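You operate a simulated robot arm through the tools that you are given. There is no shell and no other tool.

The job below is to be done with a simulated robot arm. You get a single attempt, and the scene is never put back.

Task
Grease lines 2 and 3 till their red pins stand up.
Fine: blue selector to the line, green lever till the pin is right up, no more; selector back to OFF.

The check looks at the end state, three seconds after you hand in, the way a careful person would. Anything else that was tipped, shoved, dropped, spilled or broken makes it a failure.

Robot
A 6-joint arm with a two-finger gripper, fixed in place. Base frame: the origin is on the floor under the middle of its stand, x ahead of it, y to its left, z up. Lengths are in m, angles in degrees, forces in N, time in s.
With the tool pointing down near the work surface it reaches from about 0.3 to 0.7 m from the base axis. Its first joint turns from -166.0 to 166.0 degrees. Payload 3.18 kg.
The TCP is the grasp point between the finger pads, 0.03 m short of the fingertips. In the tool frame z runs along the fingers and y along their closing line. The gripper opens to 0.144 m; its body begins 0.103 m behind the TCP.
Orientation is told as [roll, pitch, yaw] about the base's x, y, z axes, in that order, counted from this pose: with the fingers straight down and closing along the base's y, the tool's x points along the base's -x, its y along +y and its z along -z.

Tools
- The arm moves only by the tool move_arm. Its argument "rows" is a list of rows, each a list of 6 numbers: the shift along the tool's x, y, z in units of 400 mm (1.0 is 400 mm), then the turn, a rotation vector about the tool's x, y, z in units of 120 degrees (1.0 is 120 degrees). In form: [[dx, dy, dz, ax, ay, az], ...]. A call has 1 to 20 rows; each row is the pose to reach, as a shift and turn from the pose commanded when the call began, along the tool's axes at that moment. "fingers" is the opening, from 0 (shut) to 1 (fully open), set as the call begins (left out, the last holds). A call with a number of a shift or a turn outside -1 to 1 is refused whole. Rows are played at 5 a second. More than 0.05 m and 8.6 degrees between two rows, or a gripper value outside its range, and nothing of the call is played. Where a pose cannot be reached the arm comes as near as it can. A force on the tool above 90 N (or 10 N above the force at the start of the call, whichever is more), or a blocked arm, ends the call early, and 0.2 s more pass. The fingers move at their own pace (about 0.1867 m/s each) and stop on an object; they squeeze with about 21 N. The grip force told is the motor's: it shows also when the fingers shut on nothing. Time passes only in rows, and 0.2 s behind the last, so rows that repeat a pose let the fingers close. The reply holds the time, the measured pose of the TCP, the force on the tool along the base axes, the opening and the grip force, in the units named above and with some noise, with the torque about the TCP (base axes, N m) and any sound that the robot's microphone picked up.
- Cameras (640 x 400 px; columns grow to the right, rows downward): "scene" is fixed at [0.0517, 0.5002, 1.3581]; the picture's right is [0.99, -0.13, 0.00], its down [-0.13, -0.95, -0.30] and it looks along [0.04, 0.30, -0.95] (base axes); focal length 277 px, centre (320, 200). "wrist" rides on the gripper at [0.076, 0.016, -0.143] in the tool frame; the picture's right is [-0.21, 0.98, 0.00], its down [-0.84, -0.18, -0.51] and it looks along [-0.50, -0.11, 0.86] (tool axes); focal length 218 px, centre (320, 200).
- camera(camera): a new picture of that camera. No time passes.
- point_at(camera, pixels): for up to 12 pixels [column, row] of the newest picture of that camera ("zoom" is the newest enlarged one), the place [x, y, z] in the base frame of the surface seen there, good to about 0.003 m. No time passes.
- close_up(camera, box): a new picture of the part [left, top, right, bottom] of that camera's present view, enlarged. No time passes.
- job_done(): hands the job in; it is judged then, once.

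Unless the task says otherwise, let go and move clear before handing in.

The tools are called after "Emit:" as name(argument=value, ...) on one line, values as JSON. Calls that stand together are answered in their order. move_arm: Moves the arm, as the interface text tells. Its arguments: {"type":"object","properties":{"rows":{"type":"array","items":{"type":"array","items":{"type":"number"}}},"fingers":{"type":"number"}},"required":["rows"]} The other tools are called the same way: camera (camera) takes a picture; point_at (camera, pixels) gives the place of the surface under pixels of a picture; close_up (camera, box) takes an enlarged picture of a part of a camera's view; job_done () hands the job in.

At the start:

```text
t: 0.0
tool_pos: [0.2513, 0.4024, 0.9119]
tcp_rot: [0.0, -0.1, 0.0]
force: [-0.3, -0.4, 0.0]
moment: [-0.01, 0.02, 0.03]
width: 0.1439
finger_force: 0.2
```

scene: 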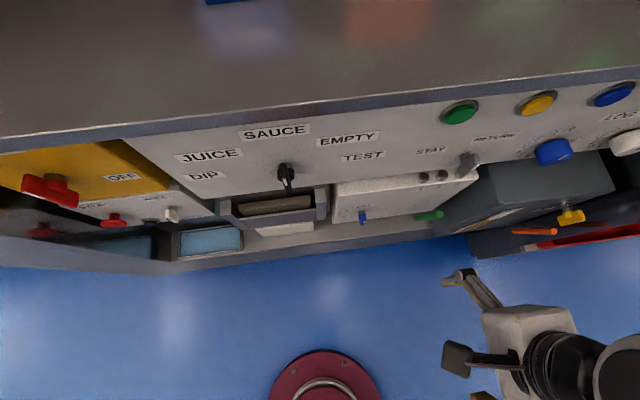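
wrist: 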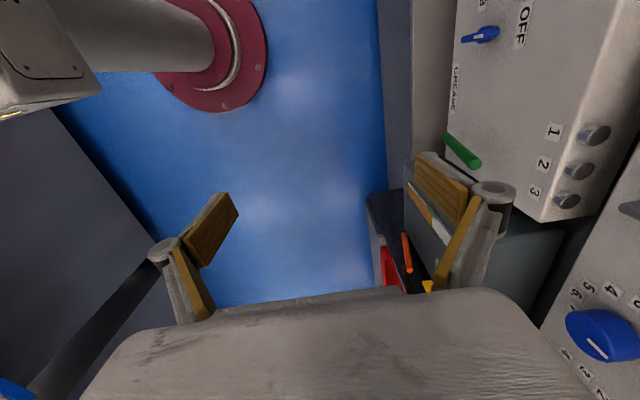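

The wrist picture shows a grey box with a blue selector (around 480,35), a green lever (460,150) and three pins 1, 2, 3 (around 590,135–200). I'll look closer at it from both cameras.

Emit:
close_up(camera="wrist", box=[420, 0, 640, 220])

Emit:
close_up(camera="scene", box=[310, 140, 500, 260])

```text
1.82 times, centred on (530, 110) of wrist
```

zoom: 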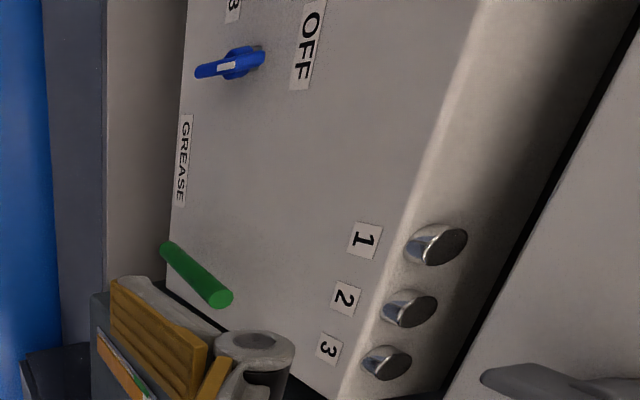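

```text
3.33 times, centred on (405, 200) of scene
```

zoom: 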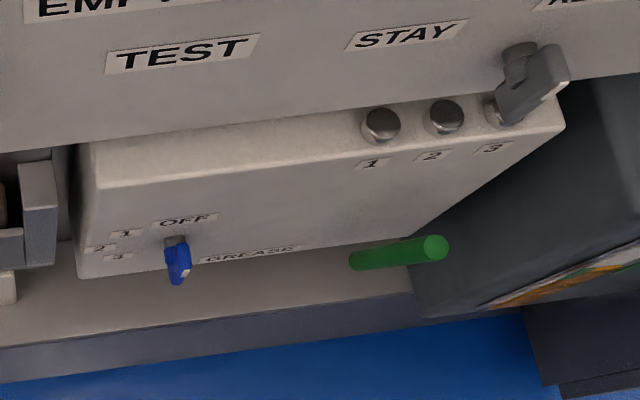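

The zoomed scene view shows the grease box: selector with OFF/1/2/3 labels at left, green lever bottom, pins on the top edge. I'll measure places on it.

Emit:
point_at(camera="zoom", pixels=[[175, 240], [180, 278], [188, 220], [128, 233], [102, 249], [118, 257], [358, 262], [435, 248], [380, 122], [444, 115], [505, 112], [120, 155]])

Emit:
point_at(camera="wrist", pixels=[[480, 35], [465, 40], [500, 32], [522, 25], [450, 138], [475, 163], [595, 135], [580, 170], [568, 200], [555, 131], [543, 163], [535, 191]])

```text
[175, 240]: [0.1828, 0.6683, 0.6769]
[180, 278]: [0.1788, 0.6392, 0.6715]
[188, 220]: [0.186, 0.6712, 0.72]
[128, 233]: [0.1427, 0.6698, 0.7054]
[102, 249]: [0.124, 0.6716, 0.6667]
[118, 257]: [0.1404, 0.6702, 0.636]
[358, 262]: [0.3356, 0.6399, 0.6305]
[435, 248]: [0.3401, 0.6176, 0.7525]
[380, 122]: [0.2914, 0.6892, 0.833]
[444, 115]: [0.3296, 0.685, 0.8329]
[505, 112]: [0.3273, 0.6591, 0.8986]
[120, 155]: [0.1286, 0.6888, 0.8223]
```

```text
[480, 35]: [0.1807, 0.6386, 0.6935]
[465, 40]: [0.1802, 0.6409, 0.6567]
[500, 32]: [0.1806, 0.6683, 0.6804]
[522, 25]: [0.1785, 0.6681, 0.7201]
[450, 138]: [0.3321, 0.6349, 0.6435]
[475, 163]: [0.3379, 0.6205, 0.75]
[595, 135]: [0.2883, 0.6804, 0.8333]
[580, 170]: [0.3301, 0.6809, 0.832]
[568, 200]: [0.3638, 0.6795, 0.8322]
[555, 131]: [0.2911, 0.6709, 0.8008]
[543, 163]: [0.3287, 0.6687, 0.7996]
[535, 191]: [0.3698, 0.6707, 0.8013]
```

The box's front face is at y≈0.67 facing me, the selector axis near (0.18, 0.67, 0.68), the lever runs from (0.335,0.637,0.63) to (0.34,0.619,0.75), and pins are at z≈0.833. I'll measure surrounding obstacles before moving.

Emit:
camera(camera="scene")

Emit:
point_at(camera="scene", pixels=[[360, 155], [285, 175], [320, 200], [270, 205], [468, 163], [553, 152], [500, 210], [380, 235], [570, 215], [325, 375], [600, 175], [440, 135]])

Emit:
close_up(camera="scene", box=[420, 100, 640, 250])

```text
taken
```

scene: 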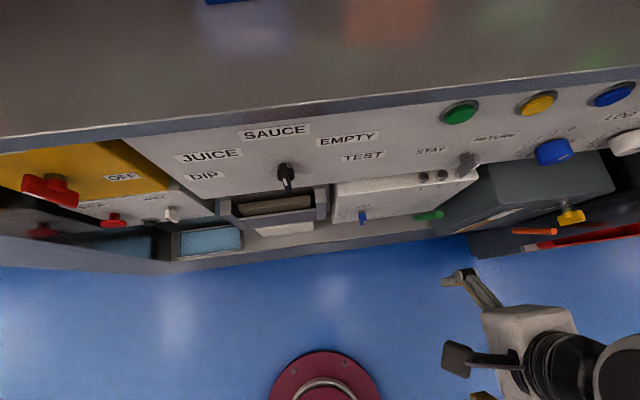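

```text
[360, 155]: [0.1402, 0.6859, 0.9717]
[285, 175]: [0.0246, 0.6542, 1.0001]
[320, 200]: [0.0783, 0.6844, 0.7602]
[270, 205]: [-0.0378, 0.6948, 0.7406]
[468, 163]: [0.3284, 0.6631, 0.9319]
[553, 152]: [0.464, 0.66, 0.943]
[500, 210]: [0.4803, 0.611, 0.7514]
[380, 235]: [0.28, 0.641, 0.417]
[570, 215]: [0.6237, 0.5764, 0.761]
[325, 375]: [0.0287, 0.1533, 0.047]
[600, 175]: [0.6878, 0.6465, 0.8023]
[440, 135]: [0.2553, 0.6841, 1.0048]
```

```text
2.67 times, centred on (530, 175) of scene
```

zoom: 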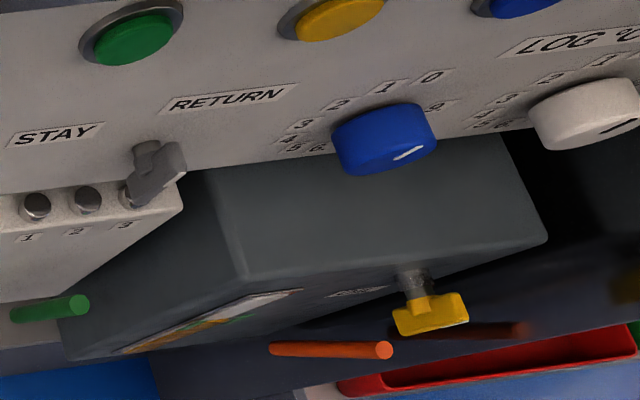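

Surroundings: panel face at y≈0.68, a grey STAY/RETURN toggle hangs at (0.33,0.66,0.90–0.93) just above pin 3, and a dark box sits to the right from x≈0.39. I'll turn the tool to point at the panel (+y) while shifting to about (0.28,0.50,0.85), in clear space.

Emit:
move_arm(rows=[[-0.006, 0.02, 0.0125, -0.0625, 0, 0], [-0.012, 0.04, 0.025, -0.125, 0, 0], [-0.018, 0.06, 0.0375, -0.1875, 0, 0], [-0.024, 0.08, 0.05, -0.25, 0, 0], [-0.03, 0.1, 0.0625, -0.3125, 0, 0], [-0.036, 0.12, 0.075, -0.375, 0, 0], [-0.042, 0.14, 0.0875, -0.4375, 0, 0], [-0.048, 0.16, 0.1, -0.5, 0, 0], [-0.054, 0.18, 0.1125, -0.5625, 0, 0], [-0.06, 0.2, 0.125, -0.625, 0, 0], [-0.066, 0.22, 0.1375, -0.6875, 0, 0], [-0.0725, 0.25, 0.15, -0.75, 0, 0]])

```text
t: 2.6
tool_pos: [0.3152, 0.5668, 0.9343]
tcp_rot: [69.1, -0.5, -1.3]
force: [-0.8, 1.2, 0.3]
moment: [-0.01, 0.0, -0.04]
width: 0.1441
finger_force: 0.1
out of reach, approached as far as the arm can: row 8, 9, 10, 11, 12
```

The arm stopped short (roll 69°, TCP at (0.315,0.567,0.934)); rows 8–12 were out of reach. I'll look at where things stand.

Emit:
camera(camera="scene")

Emit:
camera(camera="wrist")

```text
taken
```

scene: 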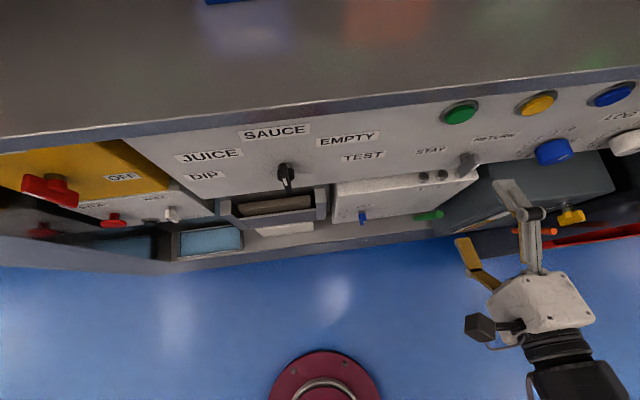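

```text
taken
```

wrist: 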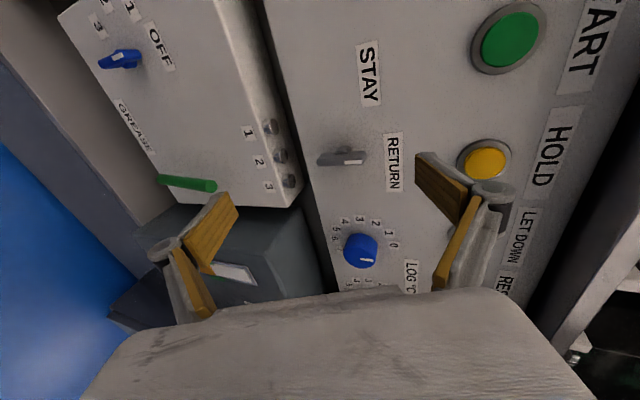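

The arm seems too folded to hold a level tool that near the base. I'll send a null row to see which pose counts as "commanded" now.

Emit:
move_arm(rows=[[0, 0, 0, 0, 0, 0]])

```text
t: 3.0
tool_pos: [0.3163, 0.5673, 0.9352]
tcp_rot: [69.0, -0.5, -1.2]
force: [0.0, -0.1, -0.3]
moment: [-0.01, 0.01, -0.01]
width: 0.1439
finger_force: 0.3
```

The commanded pose is the reached one, good. I'll move in clear space down-left to about (0.20,0.55,0.80) keeping this tilt, with the fingers half closed, to get a better view of the box.

Emit:
move_arm(rows=[[0.048, -0.055, 0.0135, 0, 0, 0], [0.097, -0.11, 0.027, 0, 0, 0], [0.145, -0.165, 0.0405, 0, 0, 0], [0.193, -0.22, 0.054, 0, 0, 0], [0.242, -0.275, 0.0675, 0, 0, 0], [0.29, -0.33, 0.081, 0, 0, 0]], fingers=0.3)

```text
t: 4.4
tool_pos: [0.2329, 0.6124, 0.8516]
tcp_rot: [64.8, -0.4, -1.0]
force: [-0.4, 0.5, -0.4]
moment: [0.02, 0.02, -0.01]
width: 0.0431
finger_force: 0.1
out of reach, approached as far as the arm can: row 1, 2, 3, 4, 5, 6
```

The arm again could not come back toward itself and drifted to (0.233,0.612,0.852), nearer the panel. I'll check clearances in pictures before going on.

Emit:
camera(camera="scene")

Emit:
camera(camera="wrist")

```text
taken
```

scene: 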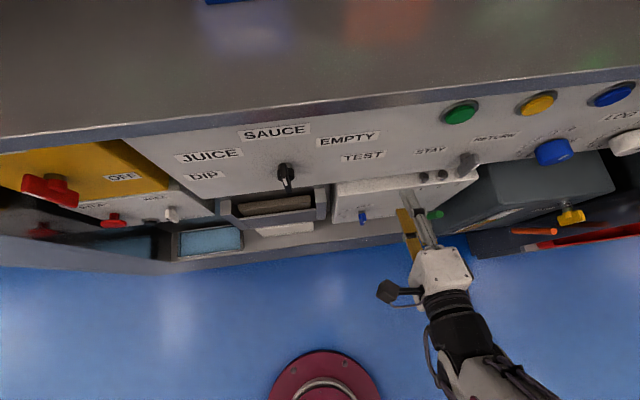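

```text
taken
```

wrist: 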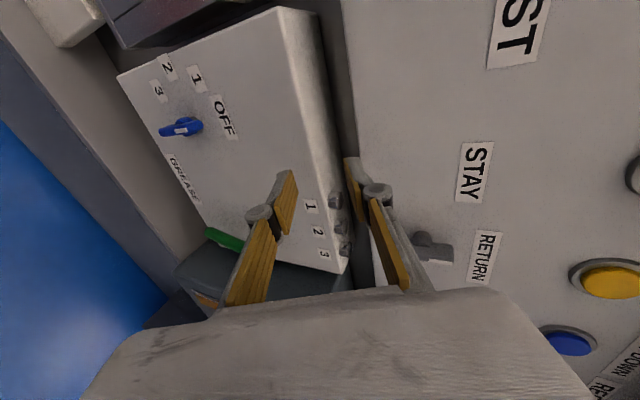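

The picture shows the gripper just in front of the box top, clear of everything. It looks like a wrist-bend limit, so I'll retreat to about (0.25,0.45,0.92) with less tilt and then test other wrist configurations in free space.

Emit:
move_arm(rows=[[-0.006, -0.002, -0.06, 0.06, 0, 0], [-0.014, -0.004, -0.14, 0.12, 0, 0], [-0.022, -0.007, -0.23, 0.18, 0, 0], [-0.03, -0.01, -0.33, 0.22, 0, 0], [-0.042, -0.012, -0.4375, 0.25, 0, 0]])

```text
t: 5.6
tool_pos: [0.2442, 0.4551, 0.9202]
tcp_rot: [34.9, -0.6, -1.0]
force: [-0.5, -0.2, 0.1]
moment: [0.04, 0.02, 0.02]
width: 0.0433
finger_force: 0.0
```

Now in free space at (0.244,0.455,0.920), roll 35. I'll swing the tool sideways toward −x about the wrist, as a first half of sweeping the wrist around to a level forward pose.

Emit:
move_arm(rows=[[0.0685, 0, -0.0045, 0, 0.0625, 0], [0.1359, 0, -0.0179, 0, 0.125, 0], [0.2009, 0, -0.04, 0, 0.1875, 0], [0.2625, 0, -0.0703, 0, 0.25, 0], [0.3196, 0, -0.1085, 0, 0.3125, 0], [0.3712, 0, -0.1538, 0, 0.375, 0], [0.4165, 0, -0.2054, 0, 0.4375, 0], [0.4547, 0, -0.2625, 0, 0.5, 0]])

```text
t: 7.4
tool_pos: [0.0649, 0.4287, 0.9362]
tcp_rot: [42.2, 32.0, 25.1]
force: [-0.5, 0.2, 0.7]
moment: [-0.01, -0.02, 0.0]
width: 0.0432
finger_force: 0.0
out of reach, approached as far as the arm can: row 5, 6, 7, 8
```

The sideways swing also hit a limit at about 37°. I'll look at the arm's shape in the scene view to understand the configuration.

Emit:
camera(camera="scene")

Emit:
camera(camera="wrist")

```text
taken
```

scene: 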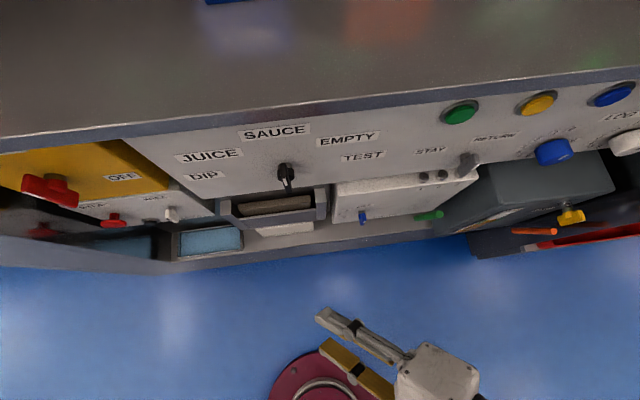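

```text
taken
```

wrist: 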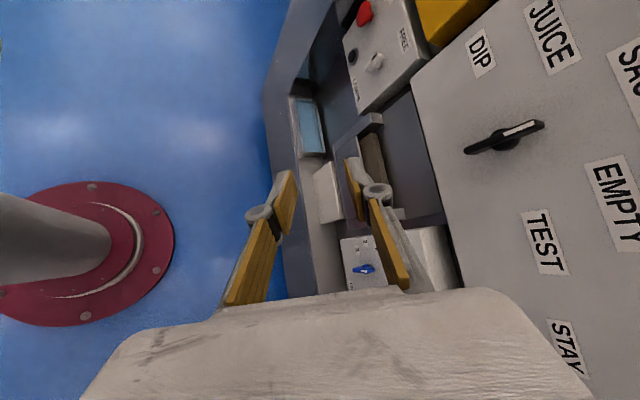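

The arm is now at (0.065,0.429,0.936); the stand column appears at left of the wrist view. I'll undo the swing and go to about (0.22,0.56,0.95) with moderate tilt, where the scene camera should show the forearm.

Emit:
move_arm(rows=[[-0.066, 0.0487, -0.021, 0, -0.0555, 0], [-0.132, 0.0975, -0.042, 0, -0.111, 0], [-0.198, 0.146, -0.0625, 0, -0.1665, 0], [-0.265, 0.195, -0.083, 0, -0.222, 0], [-0.331, 0.2437, -0.104, 0, -0.2775, 0], [-0.397, 0.2925, -0.125, 0, -0.333, 0]])

Emit:
camera(camera="scene")

```text
t: 8.8
tool_pos: [0.2174, 0.5592, 0.9509]
tcp_rot: [34.7, 0.0, -0.4]
force: [0.6, 0.0, 0.0]
moment: [0.01, 0.03, 0.01]
width: 0.0432
finger_force: 0.1
```

```text
taken
```

scene: 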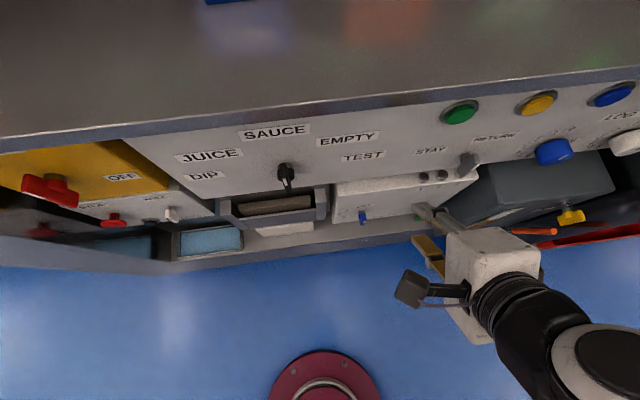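

The scene shows a black wrist segment (540,330) and a joint cap (610,365). I'll measure those points to understand the wrist geometry.

Emit:
point_at(camera="scene", pixels=[[490, 250], [505, 295], [535, 320], [560, 335], [525, 365], [565, 365], [610, 362], [590, 335], [630, 340], [580, 385], [545, 300], [480, 320]])

Emit:
close_up(camera="scene", box=[380, 190, 640, 400])

```text
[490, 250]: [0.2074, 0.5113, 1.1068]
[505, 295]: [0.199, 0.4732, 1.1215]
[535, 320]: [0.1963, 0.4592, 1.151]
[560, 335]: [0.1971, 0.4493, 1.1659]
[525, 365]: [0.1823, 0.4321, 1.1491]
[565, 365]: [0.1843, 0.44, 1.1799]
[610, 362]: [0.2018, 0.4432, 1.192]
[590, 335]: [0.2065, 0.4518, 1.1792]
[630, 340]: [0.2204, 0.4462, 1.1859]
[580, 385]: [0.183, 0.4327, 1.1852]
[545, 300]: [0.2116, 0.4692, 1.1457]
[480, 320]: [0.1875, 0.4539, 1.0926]
```

```text
1.90 times, centred on (510, 295) of scene
```

zoom: 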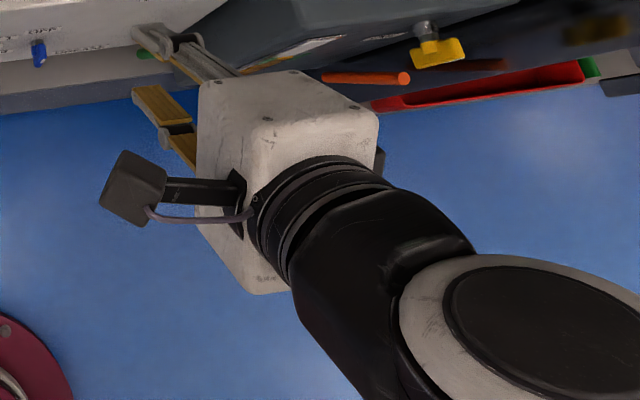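

The wrist has a cap on its bend joint, and forward tilt seems limited to about 60° here. A tilted tool may be enough, so I'll study the selector and lever in detail from this pose.

Emit:
camera(camera="wrist")

Emit:
close_up(camera="scene", box=[325, 195, 395, 240])

Emit:
close_up(camera="scene", box=[400, 160, 480, 230])

```text
taken
```

wrist: 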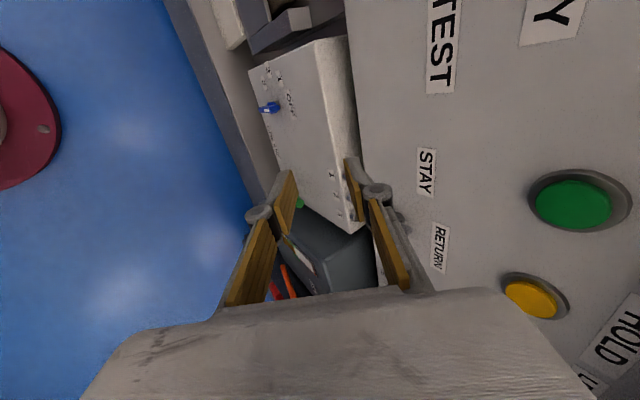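

```text
8.89 times, centred on (360, 218) of scene
```

zoom: 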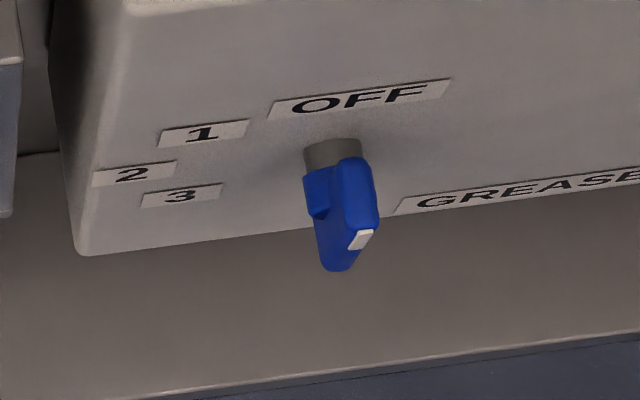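

```text
5.71 times, centred on (440, 195) of scene
```

zoom: 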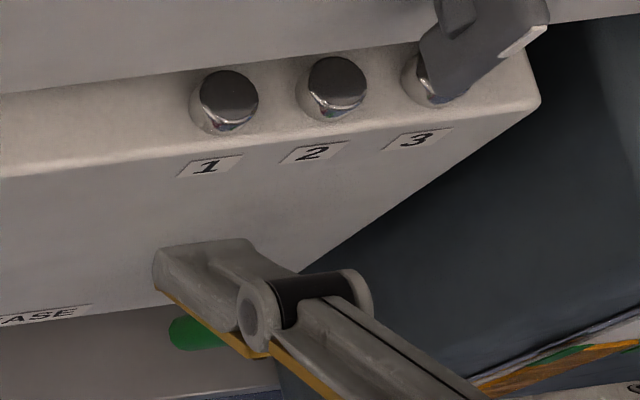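

The close-up shows the blue selector on a grey shaft, bar-shaped with a white mark at (362,240). I'll take that zoom again and measure its parts.

Emit:
close_up(camera="scene", box=[325, 195, 395, 240])

Emit:
point_at(camera="zoom", pixels=[[330, 155], [318, 185], [355, 170], [372, 190], [362, 240], [335, 262], [318, 215], [370, 225], [330, 235], [203, 133], [132, 174], [180, 197]])

Emit:
close_up(camera="wrist", box=[240, 60, 320, 140])

Emit:
point_at(camera="zoom", pixels=[[320, 200], [160, 330]])

```text
8.89 times, centred on (360, 218) of scene
```

zoom: 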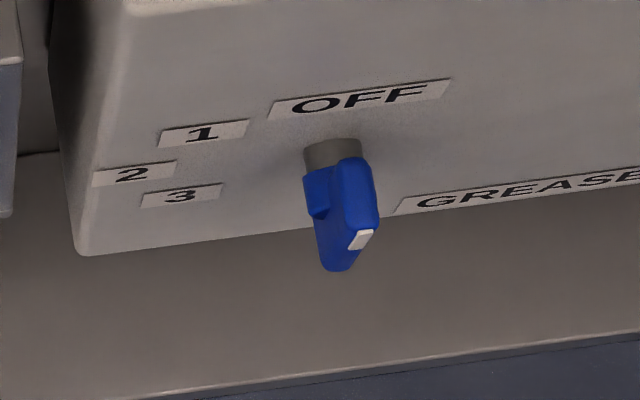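

```text
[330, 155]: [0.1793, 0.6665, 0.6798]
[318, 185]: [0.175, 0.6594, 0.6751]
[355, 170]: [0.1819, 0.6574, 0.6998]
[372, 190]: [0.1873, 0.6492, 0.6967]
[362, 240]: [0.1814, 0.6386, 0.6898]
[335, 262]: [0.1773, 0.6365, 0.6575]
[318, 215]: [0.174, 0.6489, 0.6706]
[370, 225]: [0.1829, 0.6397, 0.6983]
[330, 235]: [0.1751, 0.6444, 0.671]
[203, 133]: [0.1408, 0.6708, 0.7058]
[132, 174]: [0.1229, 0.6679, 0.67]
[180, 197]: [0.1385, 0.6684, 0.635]
```

```text
5.00 times, centred on (280, 100) of wrist
```

zoom: 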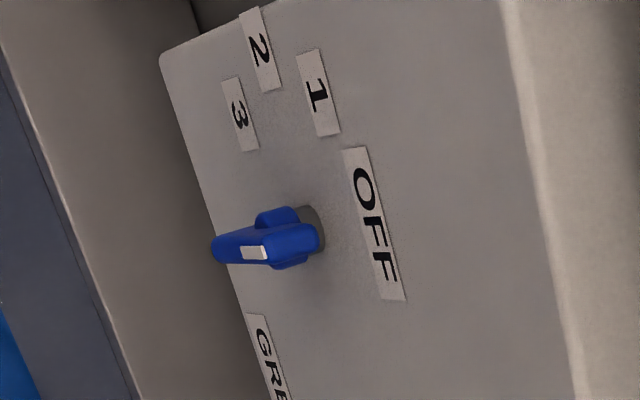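

```text
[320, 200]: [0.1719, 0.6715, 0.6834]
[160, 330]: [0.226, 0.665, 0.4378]
```

The selector bar spans z≈0.657–0.700 at x≈0.181, with its mark pointing up at OFF and labels 1/2/3 at roughly 45°/90°/135° to the left. Next I'll lower the gripper to about (0.25,0.50,0.75) at roll 45 for a frontal look at selector and lever.

Emit:
move_arm(rows=[[-0.0125, -0.068, 0.054, -0.014, 0, 0], [-0.025, -0.136, 0.108, -0.028, 0, 0], [-0.0375, -0.204, 0.1625, -0.042, 0, 0], [-0.05, -0.272, 0.217, -0.056, 0, 0], [-0.0625, -0.34, 0.271, -0.07, 0, 0], [-0.075, -0.4075, 0.325, -0.083, 0, 0]])

Emit:
camera(camera="wrist")

Emit:
camera(camera="scene")

```text
t: 10.2
tool_pos: [0.247, 0.5039, 0.7509]
tcp_rot: [44.7, -0.1, -0.3]
force: [0.9, 0.2, 1.0]
moment: [-0.02, -0.01, 0.04]
width: 0.0432
finger_force: 0.0
```

```text
taken
```

wrist: 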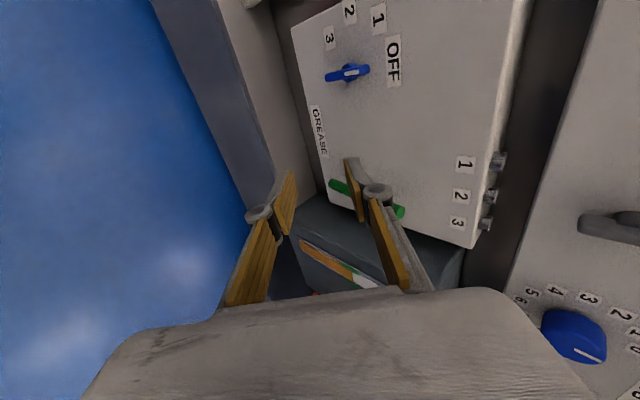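

```text
taken
```

scene: 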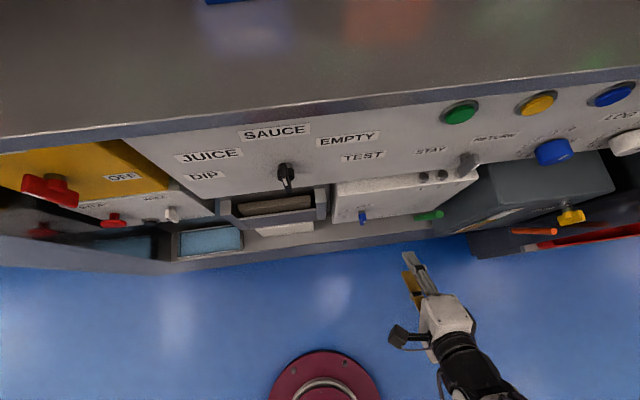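

That pose was fully reached (roll 45 at z=0.75), so a tilted tool works here. I'll take close-ups of selector, lever and pins from this good frontal view.

Emit:
close_up(camera="wrist", box=[290, 0, 420, 160])

Emit:
close_up(camera="wrist", box=[290, 140, 520, 300])

Emit:
point_at(camera="wrist", pixels=[[349, 71], [328, 75], [369, 67], [391, 60], [378, 20], [348, 14], [329, 38], [332, 184], [340, 187], [404, 215], [400, 207], [497, 160]])

```text
2.50 times, centred on (355, 80) of wrist
```

zoom: 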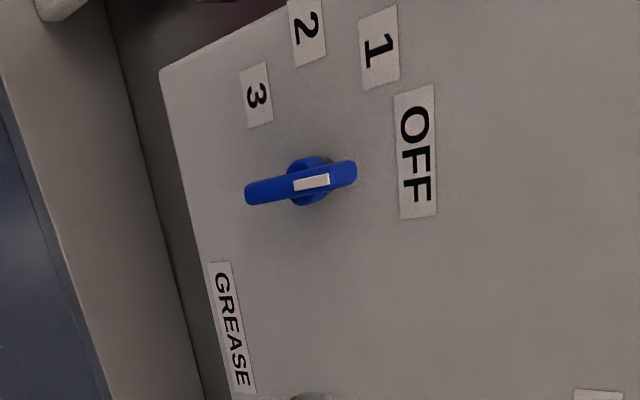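

```text
2.50 times, centred on (405, 220) of wrist
```

zoom: 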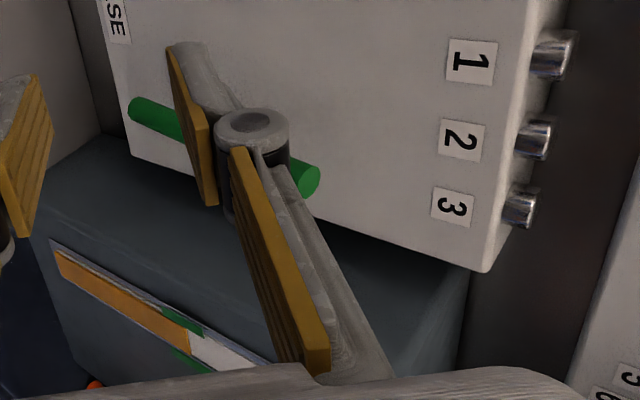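

```text
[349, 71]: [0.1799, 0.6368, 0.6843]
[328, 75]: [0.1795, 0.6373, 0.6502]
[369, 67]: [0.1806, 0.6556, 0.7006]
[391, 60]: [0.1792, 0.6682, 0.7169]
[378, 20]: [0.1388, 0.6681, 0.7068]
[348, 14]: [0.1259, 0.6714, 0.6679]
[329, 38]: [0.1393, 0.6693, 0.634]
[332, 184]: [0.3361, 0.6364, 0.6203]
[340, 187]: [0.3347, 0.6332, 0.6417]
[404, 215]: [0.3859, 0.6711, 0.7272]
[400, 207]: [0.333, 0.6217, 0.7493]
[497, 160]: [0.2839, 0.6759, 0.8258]
```

The bar spans z≈0.65–0.70 about (0.180, 0.675); the lever is partly hidden by a finger. I'll open the fingers in place (clear of everything) to see the lever between them.

Emit:
move_arm(rows=[[0, 0, 0, 0, 0, 0], [0, 0, 0, 0, 0, 0], [0, 0, 0, 0, 0, 0]], fingers=1.0)

Emit:
close_up(camera="wrist", box=[290, 130, 450, 250])

Emit:
close_up(camera="scene", box=[400, 190, 460, 230])

```text
t: 11.0
tool_pos: [0.2468, 0.504, 0.7509]
tcp_rot: [44.6, 0.0, -0.4]
force: [-0.7, 0.0, 0.9]
moment: [0.0, -0.01, -0.01]
width: 0.144
finger_force: 0.0
```

```text
3.33 times, centred on (370, 190) of wrist
```

zoom: 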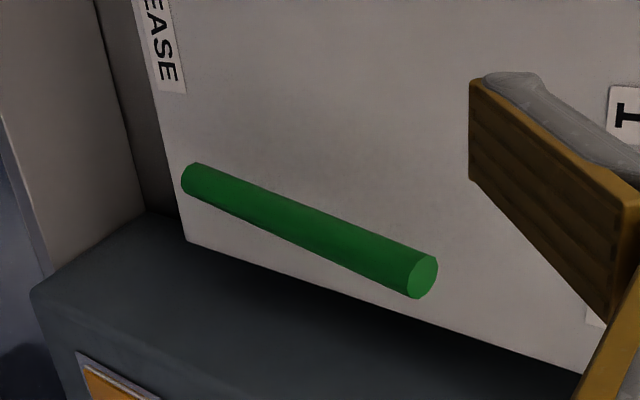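

```text
10.00 times, centred on (430, 210) of scene
```

zoom: 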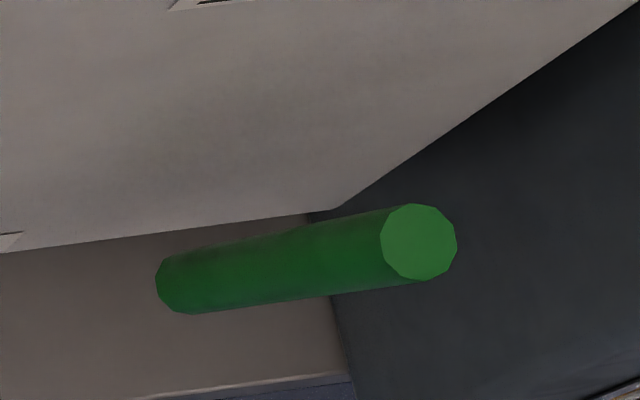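

The green lever is a plain rod, free at the top (420,275 in the wrist zoom), its lower end at the box bottom. I'll measure along it in both zooms.

Emit:
point_at(camera="zoom", pixels=[[418, 240], [390, 250], [450, 240], [170, 285], [190, 305], [300, 255], [330, 240], [335, 215], [500, 250], [400, 360], [345, 330], [600, 60]])

Emit:
close_up(camera="wrist", box=[290, 130, 450, 250])

Emit:
point_at(camera="zoom", pixels=[[188, 180], [200, 185], [300, 220], [420, 275], [380, 262], [60, 290], [150, 225], [300, 290], [40, 300], [90, 360], [550, 360], [190, 240]])

```text
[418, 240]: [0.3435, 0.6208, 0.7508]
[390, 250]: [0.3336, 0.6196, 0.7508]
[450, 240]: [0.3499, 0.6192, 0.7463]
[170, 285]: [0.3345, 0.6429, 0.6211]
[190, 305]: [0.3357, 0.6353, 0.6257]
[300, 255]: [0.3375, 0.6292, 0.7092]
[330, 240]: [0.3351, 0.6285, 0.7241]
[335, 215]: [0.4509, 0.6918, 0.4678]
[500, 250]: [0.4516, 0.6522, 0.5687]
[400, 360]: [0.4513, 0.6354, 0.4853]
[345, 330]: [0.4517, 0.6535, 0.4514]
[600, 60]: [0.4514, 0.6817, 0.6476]
```

```text
3.33 times, centred on (370, 190) of wrist
```

zoom: 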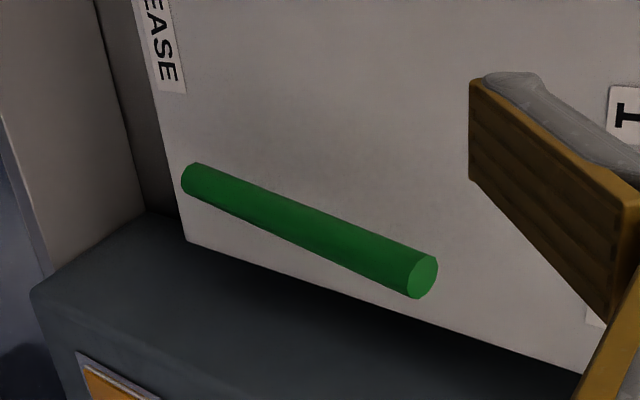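

```text
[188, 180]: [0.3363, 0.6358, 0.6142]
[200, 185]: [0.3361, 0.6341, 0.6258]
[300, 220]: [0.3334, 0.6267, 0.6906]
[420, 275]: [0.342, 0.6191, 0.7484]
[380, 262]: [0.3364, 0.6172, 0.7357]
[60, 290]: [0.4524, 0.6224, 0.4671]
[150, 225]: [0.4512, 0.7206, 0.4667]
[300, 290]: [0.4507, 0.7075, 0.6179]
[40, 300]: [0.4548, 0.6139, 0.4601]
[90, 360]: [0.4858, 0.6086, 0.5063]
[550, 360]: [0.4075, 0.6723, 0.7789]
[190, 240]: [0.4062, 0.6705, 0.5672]
```

Now I know the dark box's side is at x=0.451 and the lever axis runs x≈0.342 from (y 0.643, z 0.615) to (y 0.620, z 0.750). I'll spin the tool +90° about its axis here in free space, so the fingers close along x with the camera on top.

Emit:
move_arm(rows=[[0, 0, 0, 0, 0, 0.0625], [0, 0, 0, 0, 0, 0.125], [0, 0, 0, 0, 0, 0.1875], [0, 0, 0, 0, 0, 0.25], [0, 0, 0, 0, 0, 0.3125], [0, 0, 0, 0, 0, 0.375], [0, 0, 0, 0, 0, 0.4375], [0, 0, 0, 0, 0, 0.5], [0, 0, 0, 0, 0, 0.5625], [0, 0, 0, 0, 0, 0.625], [0, 0, 0, 0, 0, 0.6875], [0, 0, 0, 0, 0, 0.75]], fingers=0.4)

Emit:
camera(camera="wrist")

Emit:
camera(camera="scene")

```text
t: 13.6
tool_pos: [0.2461, 0.5003, 0.7483]
tcp_rot: [-0.1, 44.6, -90.5]
force: [0.3, 0.1, 0.5]
moment: [0.01, 0.0, -0.03]
width: 0.0576
finger_force: 0.0
```

```text
taken
```

wrist: 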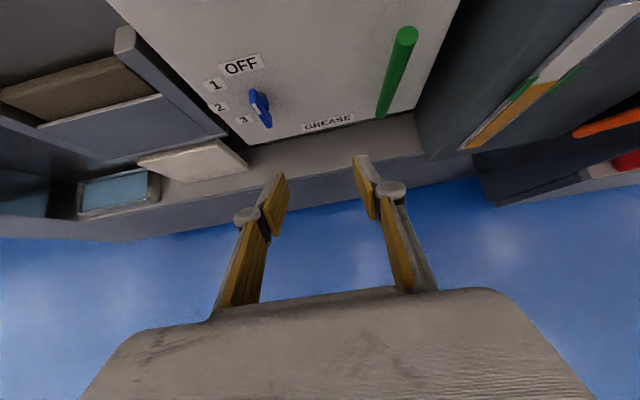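

```text
taken
```

scene: 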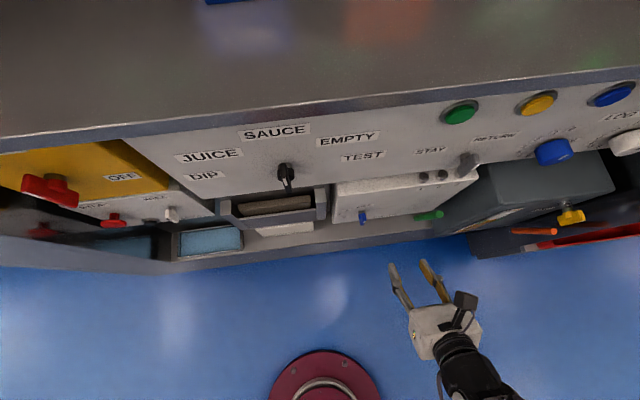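

The spin worked: the wrist view now shows selector (260,108) and lever (395,70) upright. I'll move to about (0.181,0.56,0.73) and tilt up to 50°, a stand-off in front of the selector.

Emit:
move_arm(rows=[[0.025, -0.054, 0.046, 0, 0.015, 0], [0.05, -0.108, 0.092, 0, 0.03, 0], [0.075, -0.1625, 0.1375, 0, 0.045, 0]])

```text
t: 14.4
tool_pos: [0.1807, 0.5604, 0.7301]
tcp_rot: [0.0, 50.0, -90.4]
force: [0.2, 0.5, -0.2]
moment: [0.01, 0.03, 0.0]
width: 0.0576
finger_force: 0.1
```

Reached exactly (0.181,0.560,0.730), tilt 50°. I'll try tilting a further 5° then 10° in place to find the limit.

Emit:
move_arm(rows=[[0, 0, 0, 0, 0.021, 0], [0, 0, 0, 0, 0.042, 0]])

```text
t: 15.0
tool_pos: [0.1849, 0.5723, 0.7357]
tcp_rot: [-0.1, 54.6, -90.4]
force: [0.3, 0.0, 0.3]
moment: [-0.02, 0.01, 0.0]
width: 0.0577
finger_force: 0.1
out of reach, approached as far as the arm can: row 2
```

The limit here is about 55° tilt. That's enough; I'll line up on the selector's axis about 6 cm short of it, with the opening at 36 mm, and check the view.

Emit:
move_arm(rows=[[-0.0116, -0.006, 0.011, 0, 0, 0], [-0.0232, -0.0125, 0.0222, 0, 0, 0]], fingers=0.25)

Emit:
camera(camera="wrist")

Emit:
close_up(camera="scene", box=[300, 180, 460, 290])

```text
t: 15.6
tool_pos: [0.1831, 0.5794, 0.726]
tcp_rot: [0.0, 54.7, -90.4]
force: [0.4, -0.6, 1.3]
moment: [0.0, 0.0, -0.01]
width: 0.0362
finger_force: 0.1
out of reach, approached as far as the arm can: row 1, 2
```

```text
taken
```

wrist: 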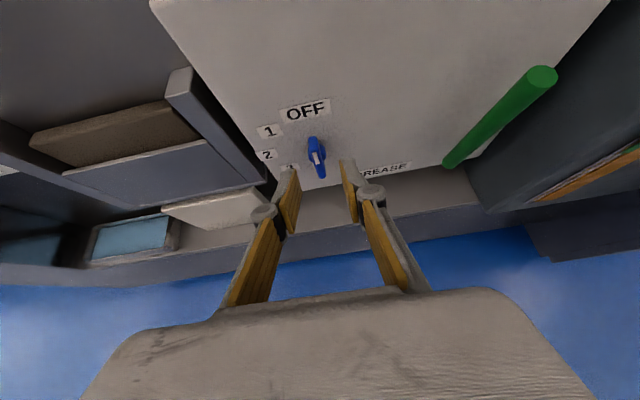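

```text
3.64 times, centred on (380, 235) of scene
```

zoom: 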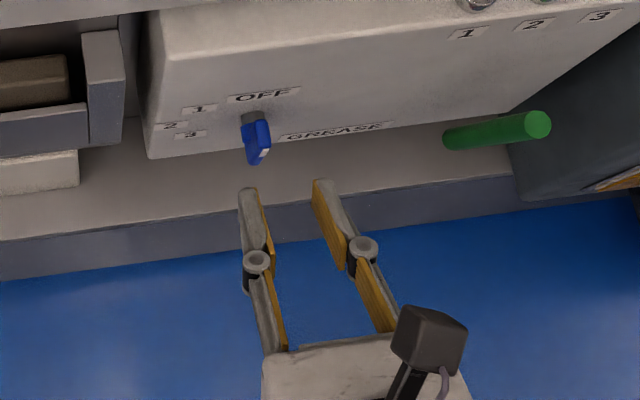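

Fingers straddle the selector's line with TCP at x=0.183. I'll ease off to 52° tilt, centre at x=0.180 and slide in along the tool axis until the tips are around the bar.

Emit:
move_arm(rows=[[-0.0065, -0.0075, 0.069, 0, -0.0225, 0], [-0.0075, -0.0075, 0.094, 0, -0.0225, 0], [-0.008, -0.0075, 0.119, 0, -0.0225, 0], [-0.009, -0.0075, 0.143, 0, -0.0225, 0]])

Emit:
camera(camera="wrist")

Emit:
close_up(camera="scene", box=[320, 190, 420, 260])

```text
t: 16.6
tool_pos: [0.1791, 0.6247, 0.6901]
tcp_rot: [0.1, 52.4, -90.4]
force: [-1.3, 0.4, -1.1]
moment: [0.04, 0.0, 0.0]
width: 0.036
finger_force: 0.0
```

```text
taken
```

wrist: 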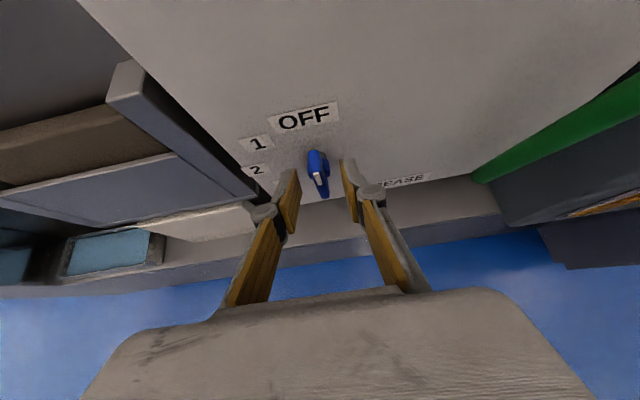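

```text
5.71 times, centred on (370, 225) of scene
```

zoom: 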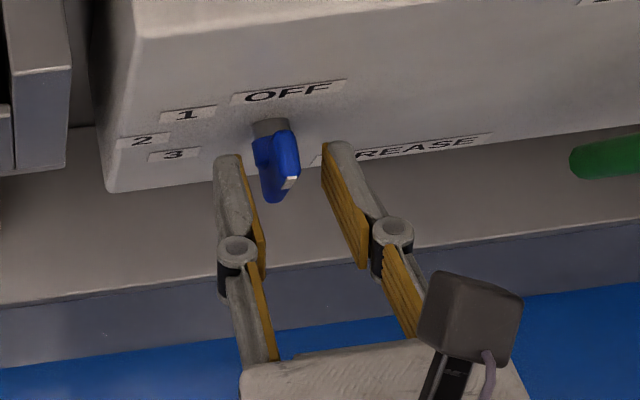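

The tips stand either side of the bar in both views. I'll measure where fingertips and bar are, to know the engagement.

Emit:
point_at(camera="zoom", pixels=[[228, 160], [342, 147], [222, 190], [355, 175], [335, 210], [262, 265], [240, 250], [290, 182], [265, 155], [275, 195]])

Emit:
close_up(camera="wrist", box=[240, 90, 400, 230])

Emit:
point_at(camera="zoom", pixels=[[320, 330], [320, 250], [330, 400], [205, 340], [420, 300], [200, 430]])

```text
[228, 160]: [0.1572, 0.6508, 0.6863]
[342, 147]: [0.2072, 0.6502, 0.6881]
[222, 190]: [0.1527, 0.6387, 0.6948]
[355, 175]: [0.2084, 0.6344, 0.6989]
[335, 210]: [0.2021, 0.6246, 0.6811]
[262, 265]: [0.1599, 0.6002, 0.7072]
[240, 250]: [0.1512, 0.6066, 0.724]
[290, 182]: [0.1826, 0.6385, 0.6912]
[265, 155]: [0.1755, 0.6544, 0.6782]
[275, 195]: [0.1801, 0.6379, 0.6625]
```

```text
2.86 times, centred on (320, 160) of wrist
```

zoom: 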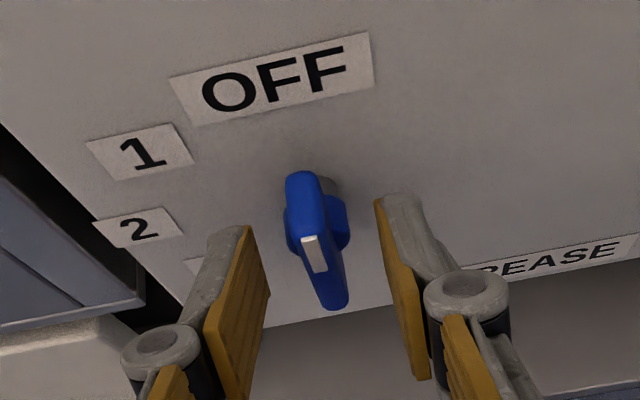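

```text
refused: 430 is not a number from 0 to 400
```

Fingers are about 10 mm thick, tips at y≈0.65, either side of the bar at x=0.157/0.207. I'll go 5 mm deeper and close on the bar.

Emit:
move_arm(rows=[[0, 0.0015, 0.0125, 0, 0, 0], [0, 0.0015, 0.0125, 0, 0, 0], [0, 0.0015, 0.0125, 0, 0, 0]], fingers=0.0)

Emit:
close_up(camera="wrist", box=[240, 90, 400, 190])

```text
t: 17.1
tool_pos: [0.1809, 0.6258, 0.6898]
tcp_rot: [-0.1, 52.4, -90.3]
force: [-4.0, -37.8, 32.6]
moment: [0.78, 0.01, 0.2]
width: 0.0098
finger_force: 40.2
stopped in row 2: the force on the tool passed its limit at 99 N (the readings are from after the stop); the commanded pose is now the measured one
```

```text
4.00 times, centred on (320, 140) of wrist
```

zoom: 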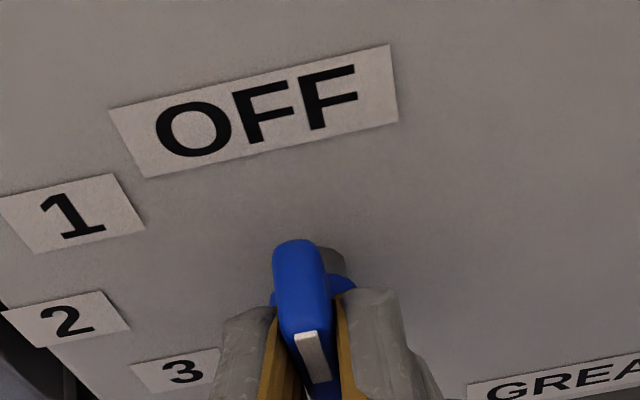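

Fingers closed on the bar (9.8 mm wide) but the tips pressed against the hub behind it (about 50 N along the tool). I'll back off ~4 mm while still gripping to relieve that.

Emit:
move_arm(rows=[[0, 0, -0.005, 0, 0, 0], [0, 0, -0.01, 0, 0, 0]])

```text
t: 17.7
tool_pos: [0.1798, 0.6239, 0.6903]
tcp_rot: [0.0, 52.4, -90.2]
force: [-7.2, 26.1, -16.6]
moment: [0.39, 0.14, 0.14]
width: 0.0099
finger_force: 40.3
```

Now the held bar pulls the other way (about 30 N of friction). I'll open slightly and reclose at this depth to release the strain.

Emit:
move_arm(rows=[[0, 0, 0, 0, 0, 0], [0, 0, 0, 0, 0, 0]], fingers=0.15)

Emit:
move_arm(rows=[[0, 0, 0, 0, 0, 0], [0, 0, 0, 0, 0, 0]], fingers=0.0)

```text
t: 18.3
tool_pos: [0.181, 0.6222, 0.6905]
tcp_rot: [0.0, 52.3, -90.4]
force: [-0.5, -1.5, -0.8]
moment: [0.03, -0.03, -0.04]
width: 0.0215
finger_force: 0.1
```

```text
t: 18.9
tool_pos: [0.18, 0.6231, 0.6907]
tcp_rot: [-0.1, 52.2, -90.2]
force: [-9.2, 2.8, -2.5]
moment: [0.06, 0.09, 0.23]
width: 0.0095
finger_force: 40.5
```

Gripped cleanly with small forces. Now I'll spin the tool about its axis by −52° toward position 1, watching force and sound.

Emit:
move_arm(rows=[[0, 0, 0, 0, 0, -0.054], [0, 0, 0, 0, 0, -0.108], [0, 0, 0, 0, 0, -0.162], [0, 0, 0, 0, 0, -0.216], [0, 0, 0, 0, 0, -0.27], [0, 0, 0, 0, 0, -0.324], [0, 0, 0, 0, 0, -0.378], [0, 0, 0, 0, 0, -0.432]])

Emit:
close_up(camera="scene", box=[320, 190, 420, 260])

```text
t: 20.7
tool_pos: [0.1788, 0.6208, 0.6896]
tcp_rot: [45.3, 29.2, -25.9]
force: [-23.1, -13.1, -0.9]
moment: [-0.77, 0.51, -0.35]
width: 0.0145
finger_force: 43.6
```

```text
5.71 times, centred on (370, 225) of scene
```

zoom: 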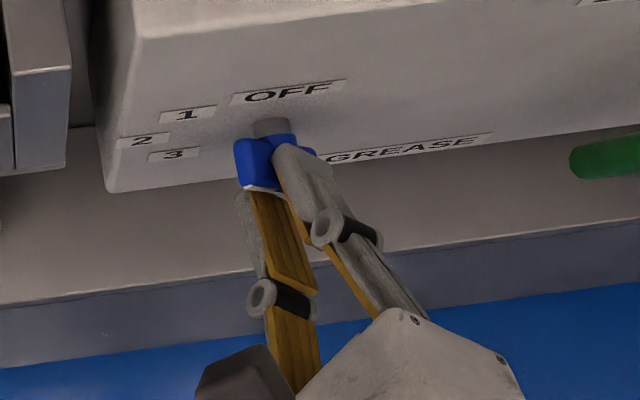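

The blue bar has turned with the fingers, leaning left around position 1. I'll continue another 38° toward position 2.

Emit:
move_arm(rows=[[0, 0, 0, 0, 0, -0.053], [0, 0, 0, 0, 0, -0.106], [0, 0, 0, 0, 0, -0.159], [0, 0, 0, 0, 0, -0.212], [0, 0, 0, 0, 0, -0.265], [0, 0, 0, 0, 0, -0.318]])

Emit:
close_up(camera="scene", box=[320, 190, 420, 260])

Emit:
camera(camera="wrist")

```text
t: 22.1
tool_pos: [0.1816, 0.6202, 0.6905]
tcp_rot: [52.1, 0.0, -0.5]
force: [3.9, -45.1, 14.6]
moment: [-0.6, 0.0, -0.23]
width: 0.0091
finger_force: 39.8
```

```text
5.71 times, centred on (370, 225) of scene
```

zoom: 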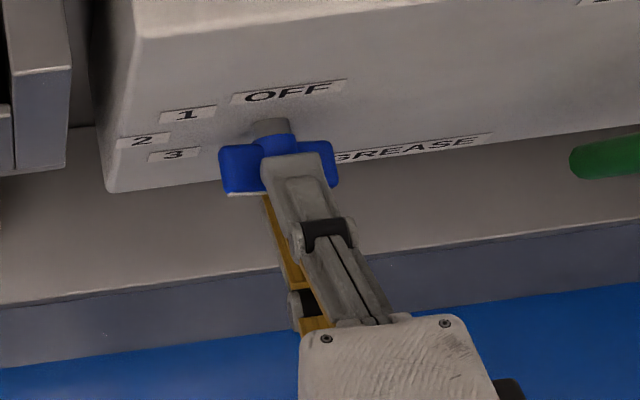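

```text
taken
```

wrist: 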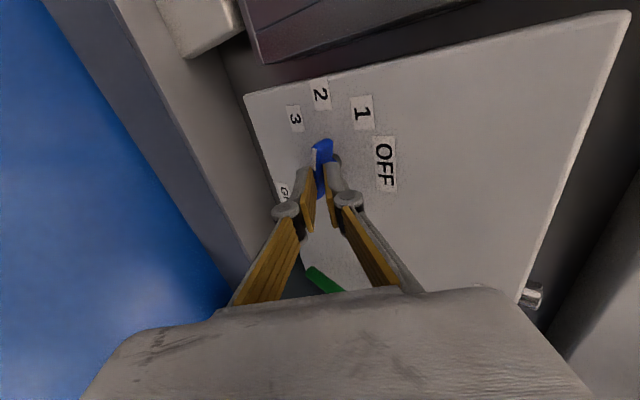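

The bar is now horizontal, pointing at "2" (fingers at 300–340,190 in the wrist view). I'll open and back straight off to check where it sits.

Emit:
move_arm(rows=[[0, 0, 0, 0, 0, 0], [0, 0, 0, 0, 0, 0], [0, 0, -0.03, 0, 0, 0], [0, 0, -0.07, 0.01, 0, 0], [0, 0, -0.12, 0.03, 0, 0], [0, 0, -0.17, 0.05, 0, 0]], fingers=0.15)

Emit:
camera(camera="wrist")

Emit:
close_up(camera="scene", box=[320, 190, 420, 260])

```text
t: 23.5
tool_pos: [0.1807, 0.5682, 0.7346]
tcp_rot: [46.4, 0.1, -0.2]
force: [0.6, 0.1, 1.1]
moment: [0.04, 0.02, 0.01]
width: 0.0215
finger_force: 0.1
```

```text
taken
```

wrist: 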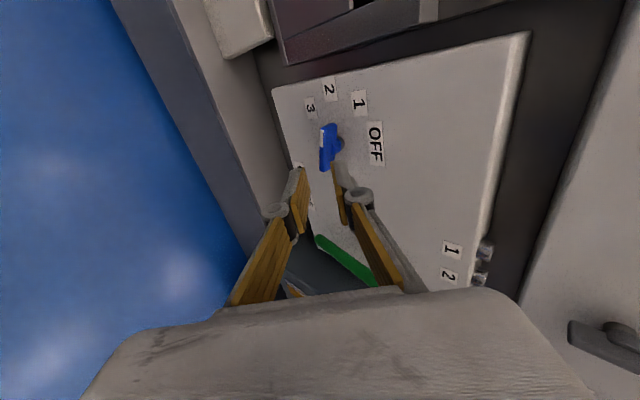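

```text
5.71 times, centred on (370, 225) of scene
```

zoom: 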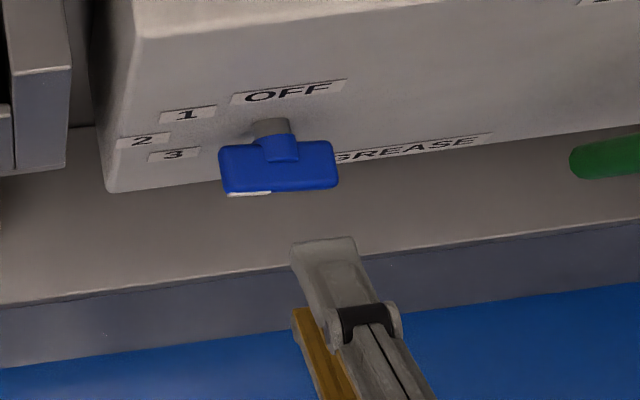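

The selector bar now lies level with its white mark to the left, toward "2". I'll check its exact angle.

Emit:
close_up(camera="wrist", box=[270, 70, 400, 180])

Emit:
point_at(camera="wrist", pixels=[[328, 126], [324, 168], [326, 148], [322, 132], [331, 90], [360, 102], [310, 107]])

Emit:
close_up(camera="scene", box=[335, 200, 395, 240])

Emit:
point_at(camera="zoom", pixels=[[215, 195], [390, 190], [230, 240], [380, 230], [300, 220]])

```text
3.64 times, centred on (335, 125) of wrist
```

zoom: 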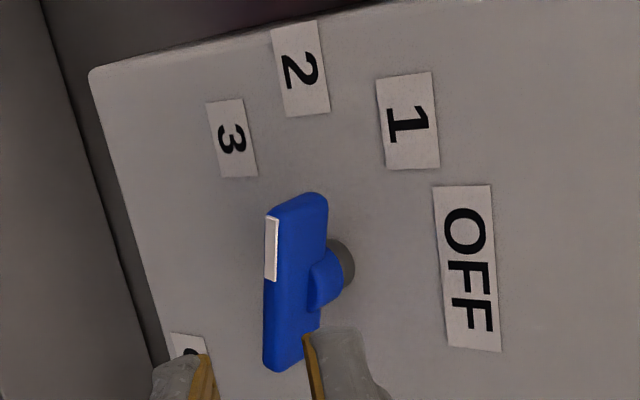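

```text
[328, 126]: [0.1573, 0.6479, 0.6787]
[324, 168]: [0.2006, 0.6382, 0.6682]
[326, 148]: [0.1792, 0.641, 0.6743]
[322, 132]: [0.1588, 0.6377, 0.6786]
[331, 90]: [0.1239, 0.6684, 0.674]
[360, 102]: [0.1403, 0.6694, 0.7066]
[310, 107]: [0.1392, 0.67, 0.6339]
```

```text
10.00 times, centred on (365, 220) of scene
```

zoom: 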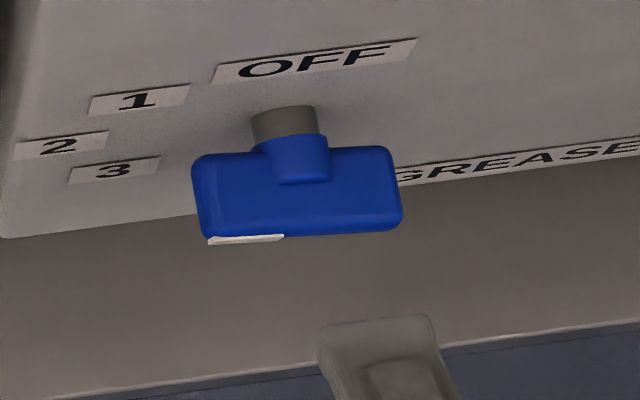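

```text
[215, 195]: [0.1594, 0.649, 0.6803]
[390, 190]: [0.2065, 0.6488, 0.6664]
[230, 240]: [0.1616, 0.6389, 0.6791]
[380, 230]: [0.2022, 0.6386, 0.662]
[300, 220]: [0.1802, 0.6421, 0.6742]
```

By measurement the bar runs from (0.159, z 0.680) to (0.206, z 0.667): it stands about 75°, some 15° short of "2". I'll close the fingers and bring the tip above the bar's left end to nudge it down.

Emit:
move_arm(rows=[[0.01, 0.02, 0.02, 0, 0, 0], [0.0275, 0.06, 0.073, 0, 0, 0], [0.045, 0.103, 0.1265, 0, 0, 0]], fingers=0.0)

Emit:
close_up(camera="scene", box=[320, 190, 420, 260])

Emit:
camera(camera="wrist")

```text
t: 24.3
tool_pos: [0.1619, 0.6325, 0.7282]
tcp_rot: [46.2, 0.1, -0.3]
force: [-0.4, -0.7, 0.0]
moment: [-0.02, 0.01, 0.02]
width: 0.0
finger_force: 21.3
```

```text
5.71 times, centred on (370, 225) of scene
```

zoom: 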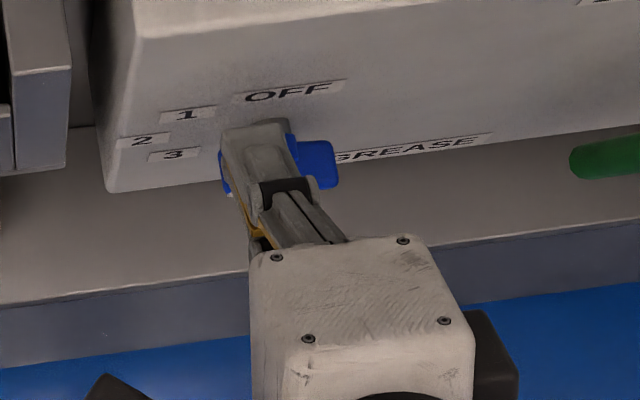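

```text
taken
```

wrist: 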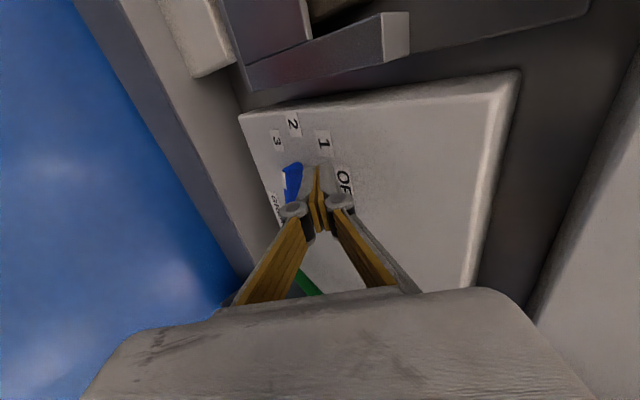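

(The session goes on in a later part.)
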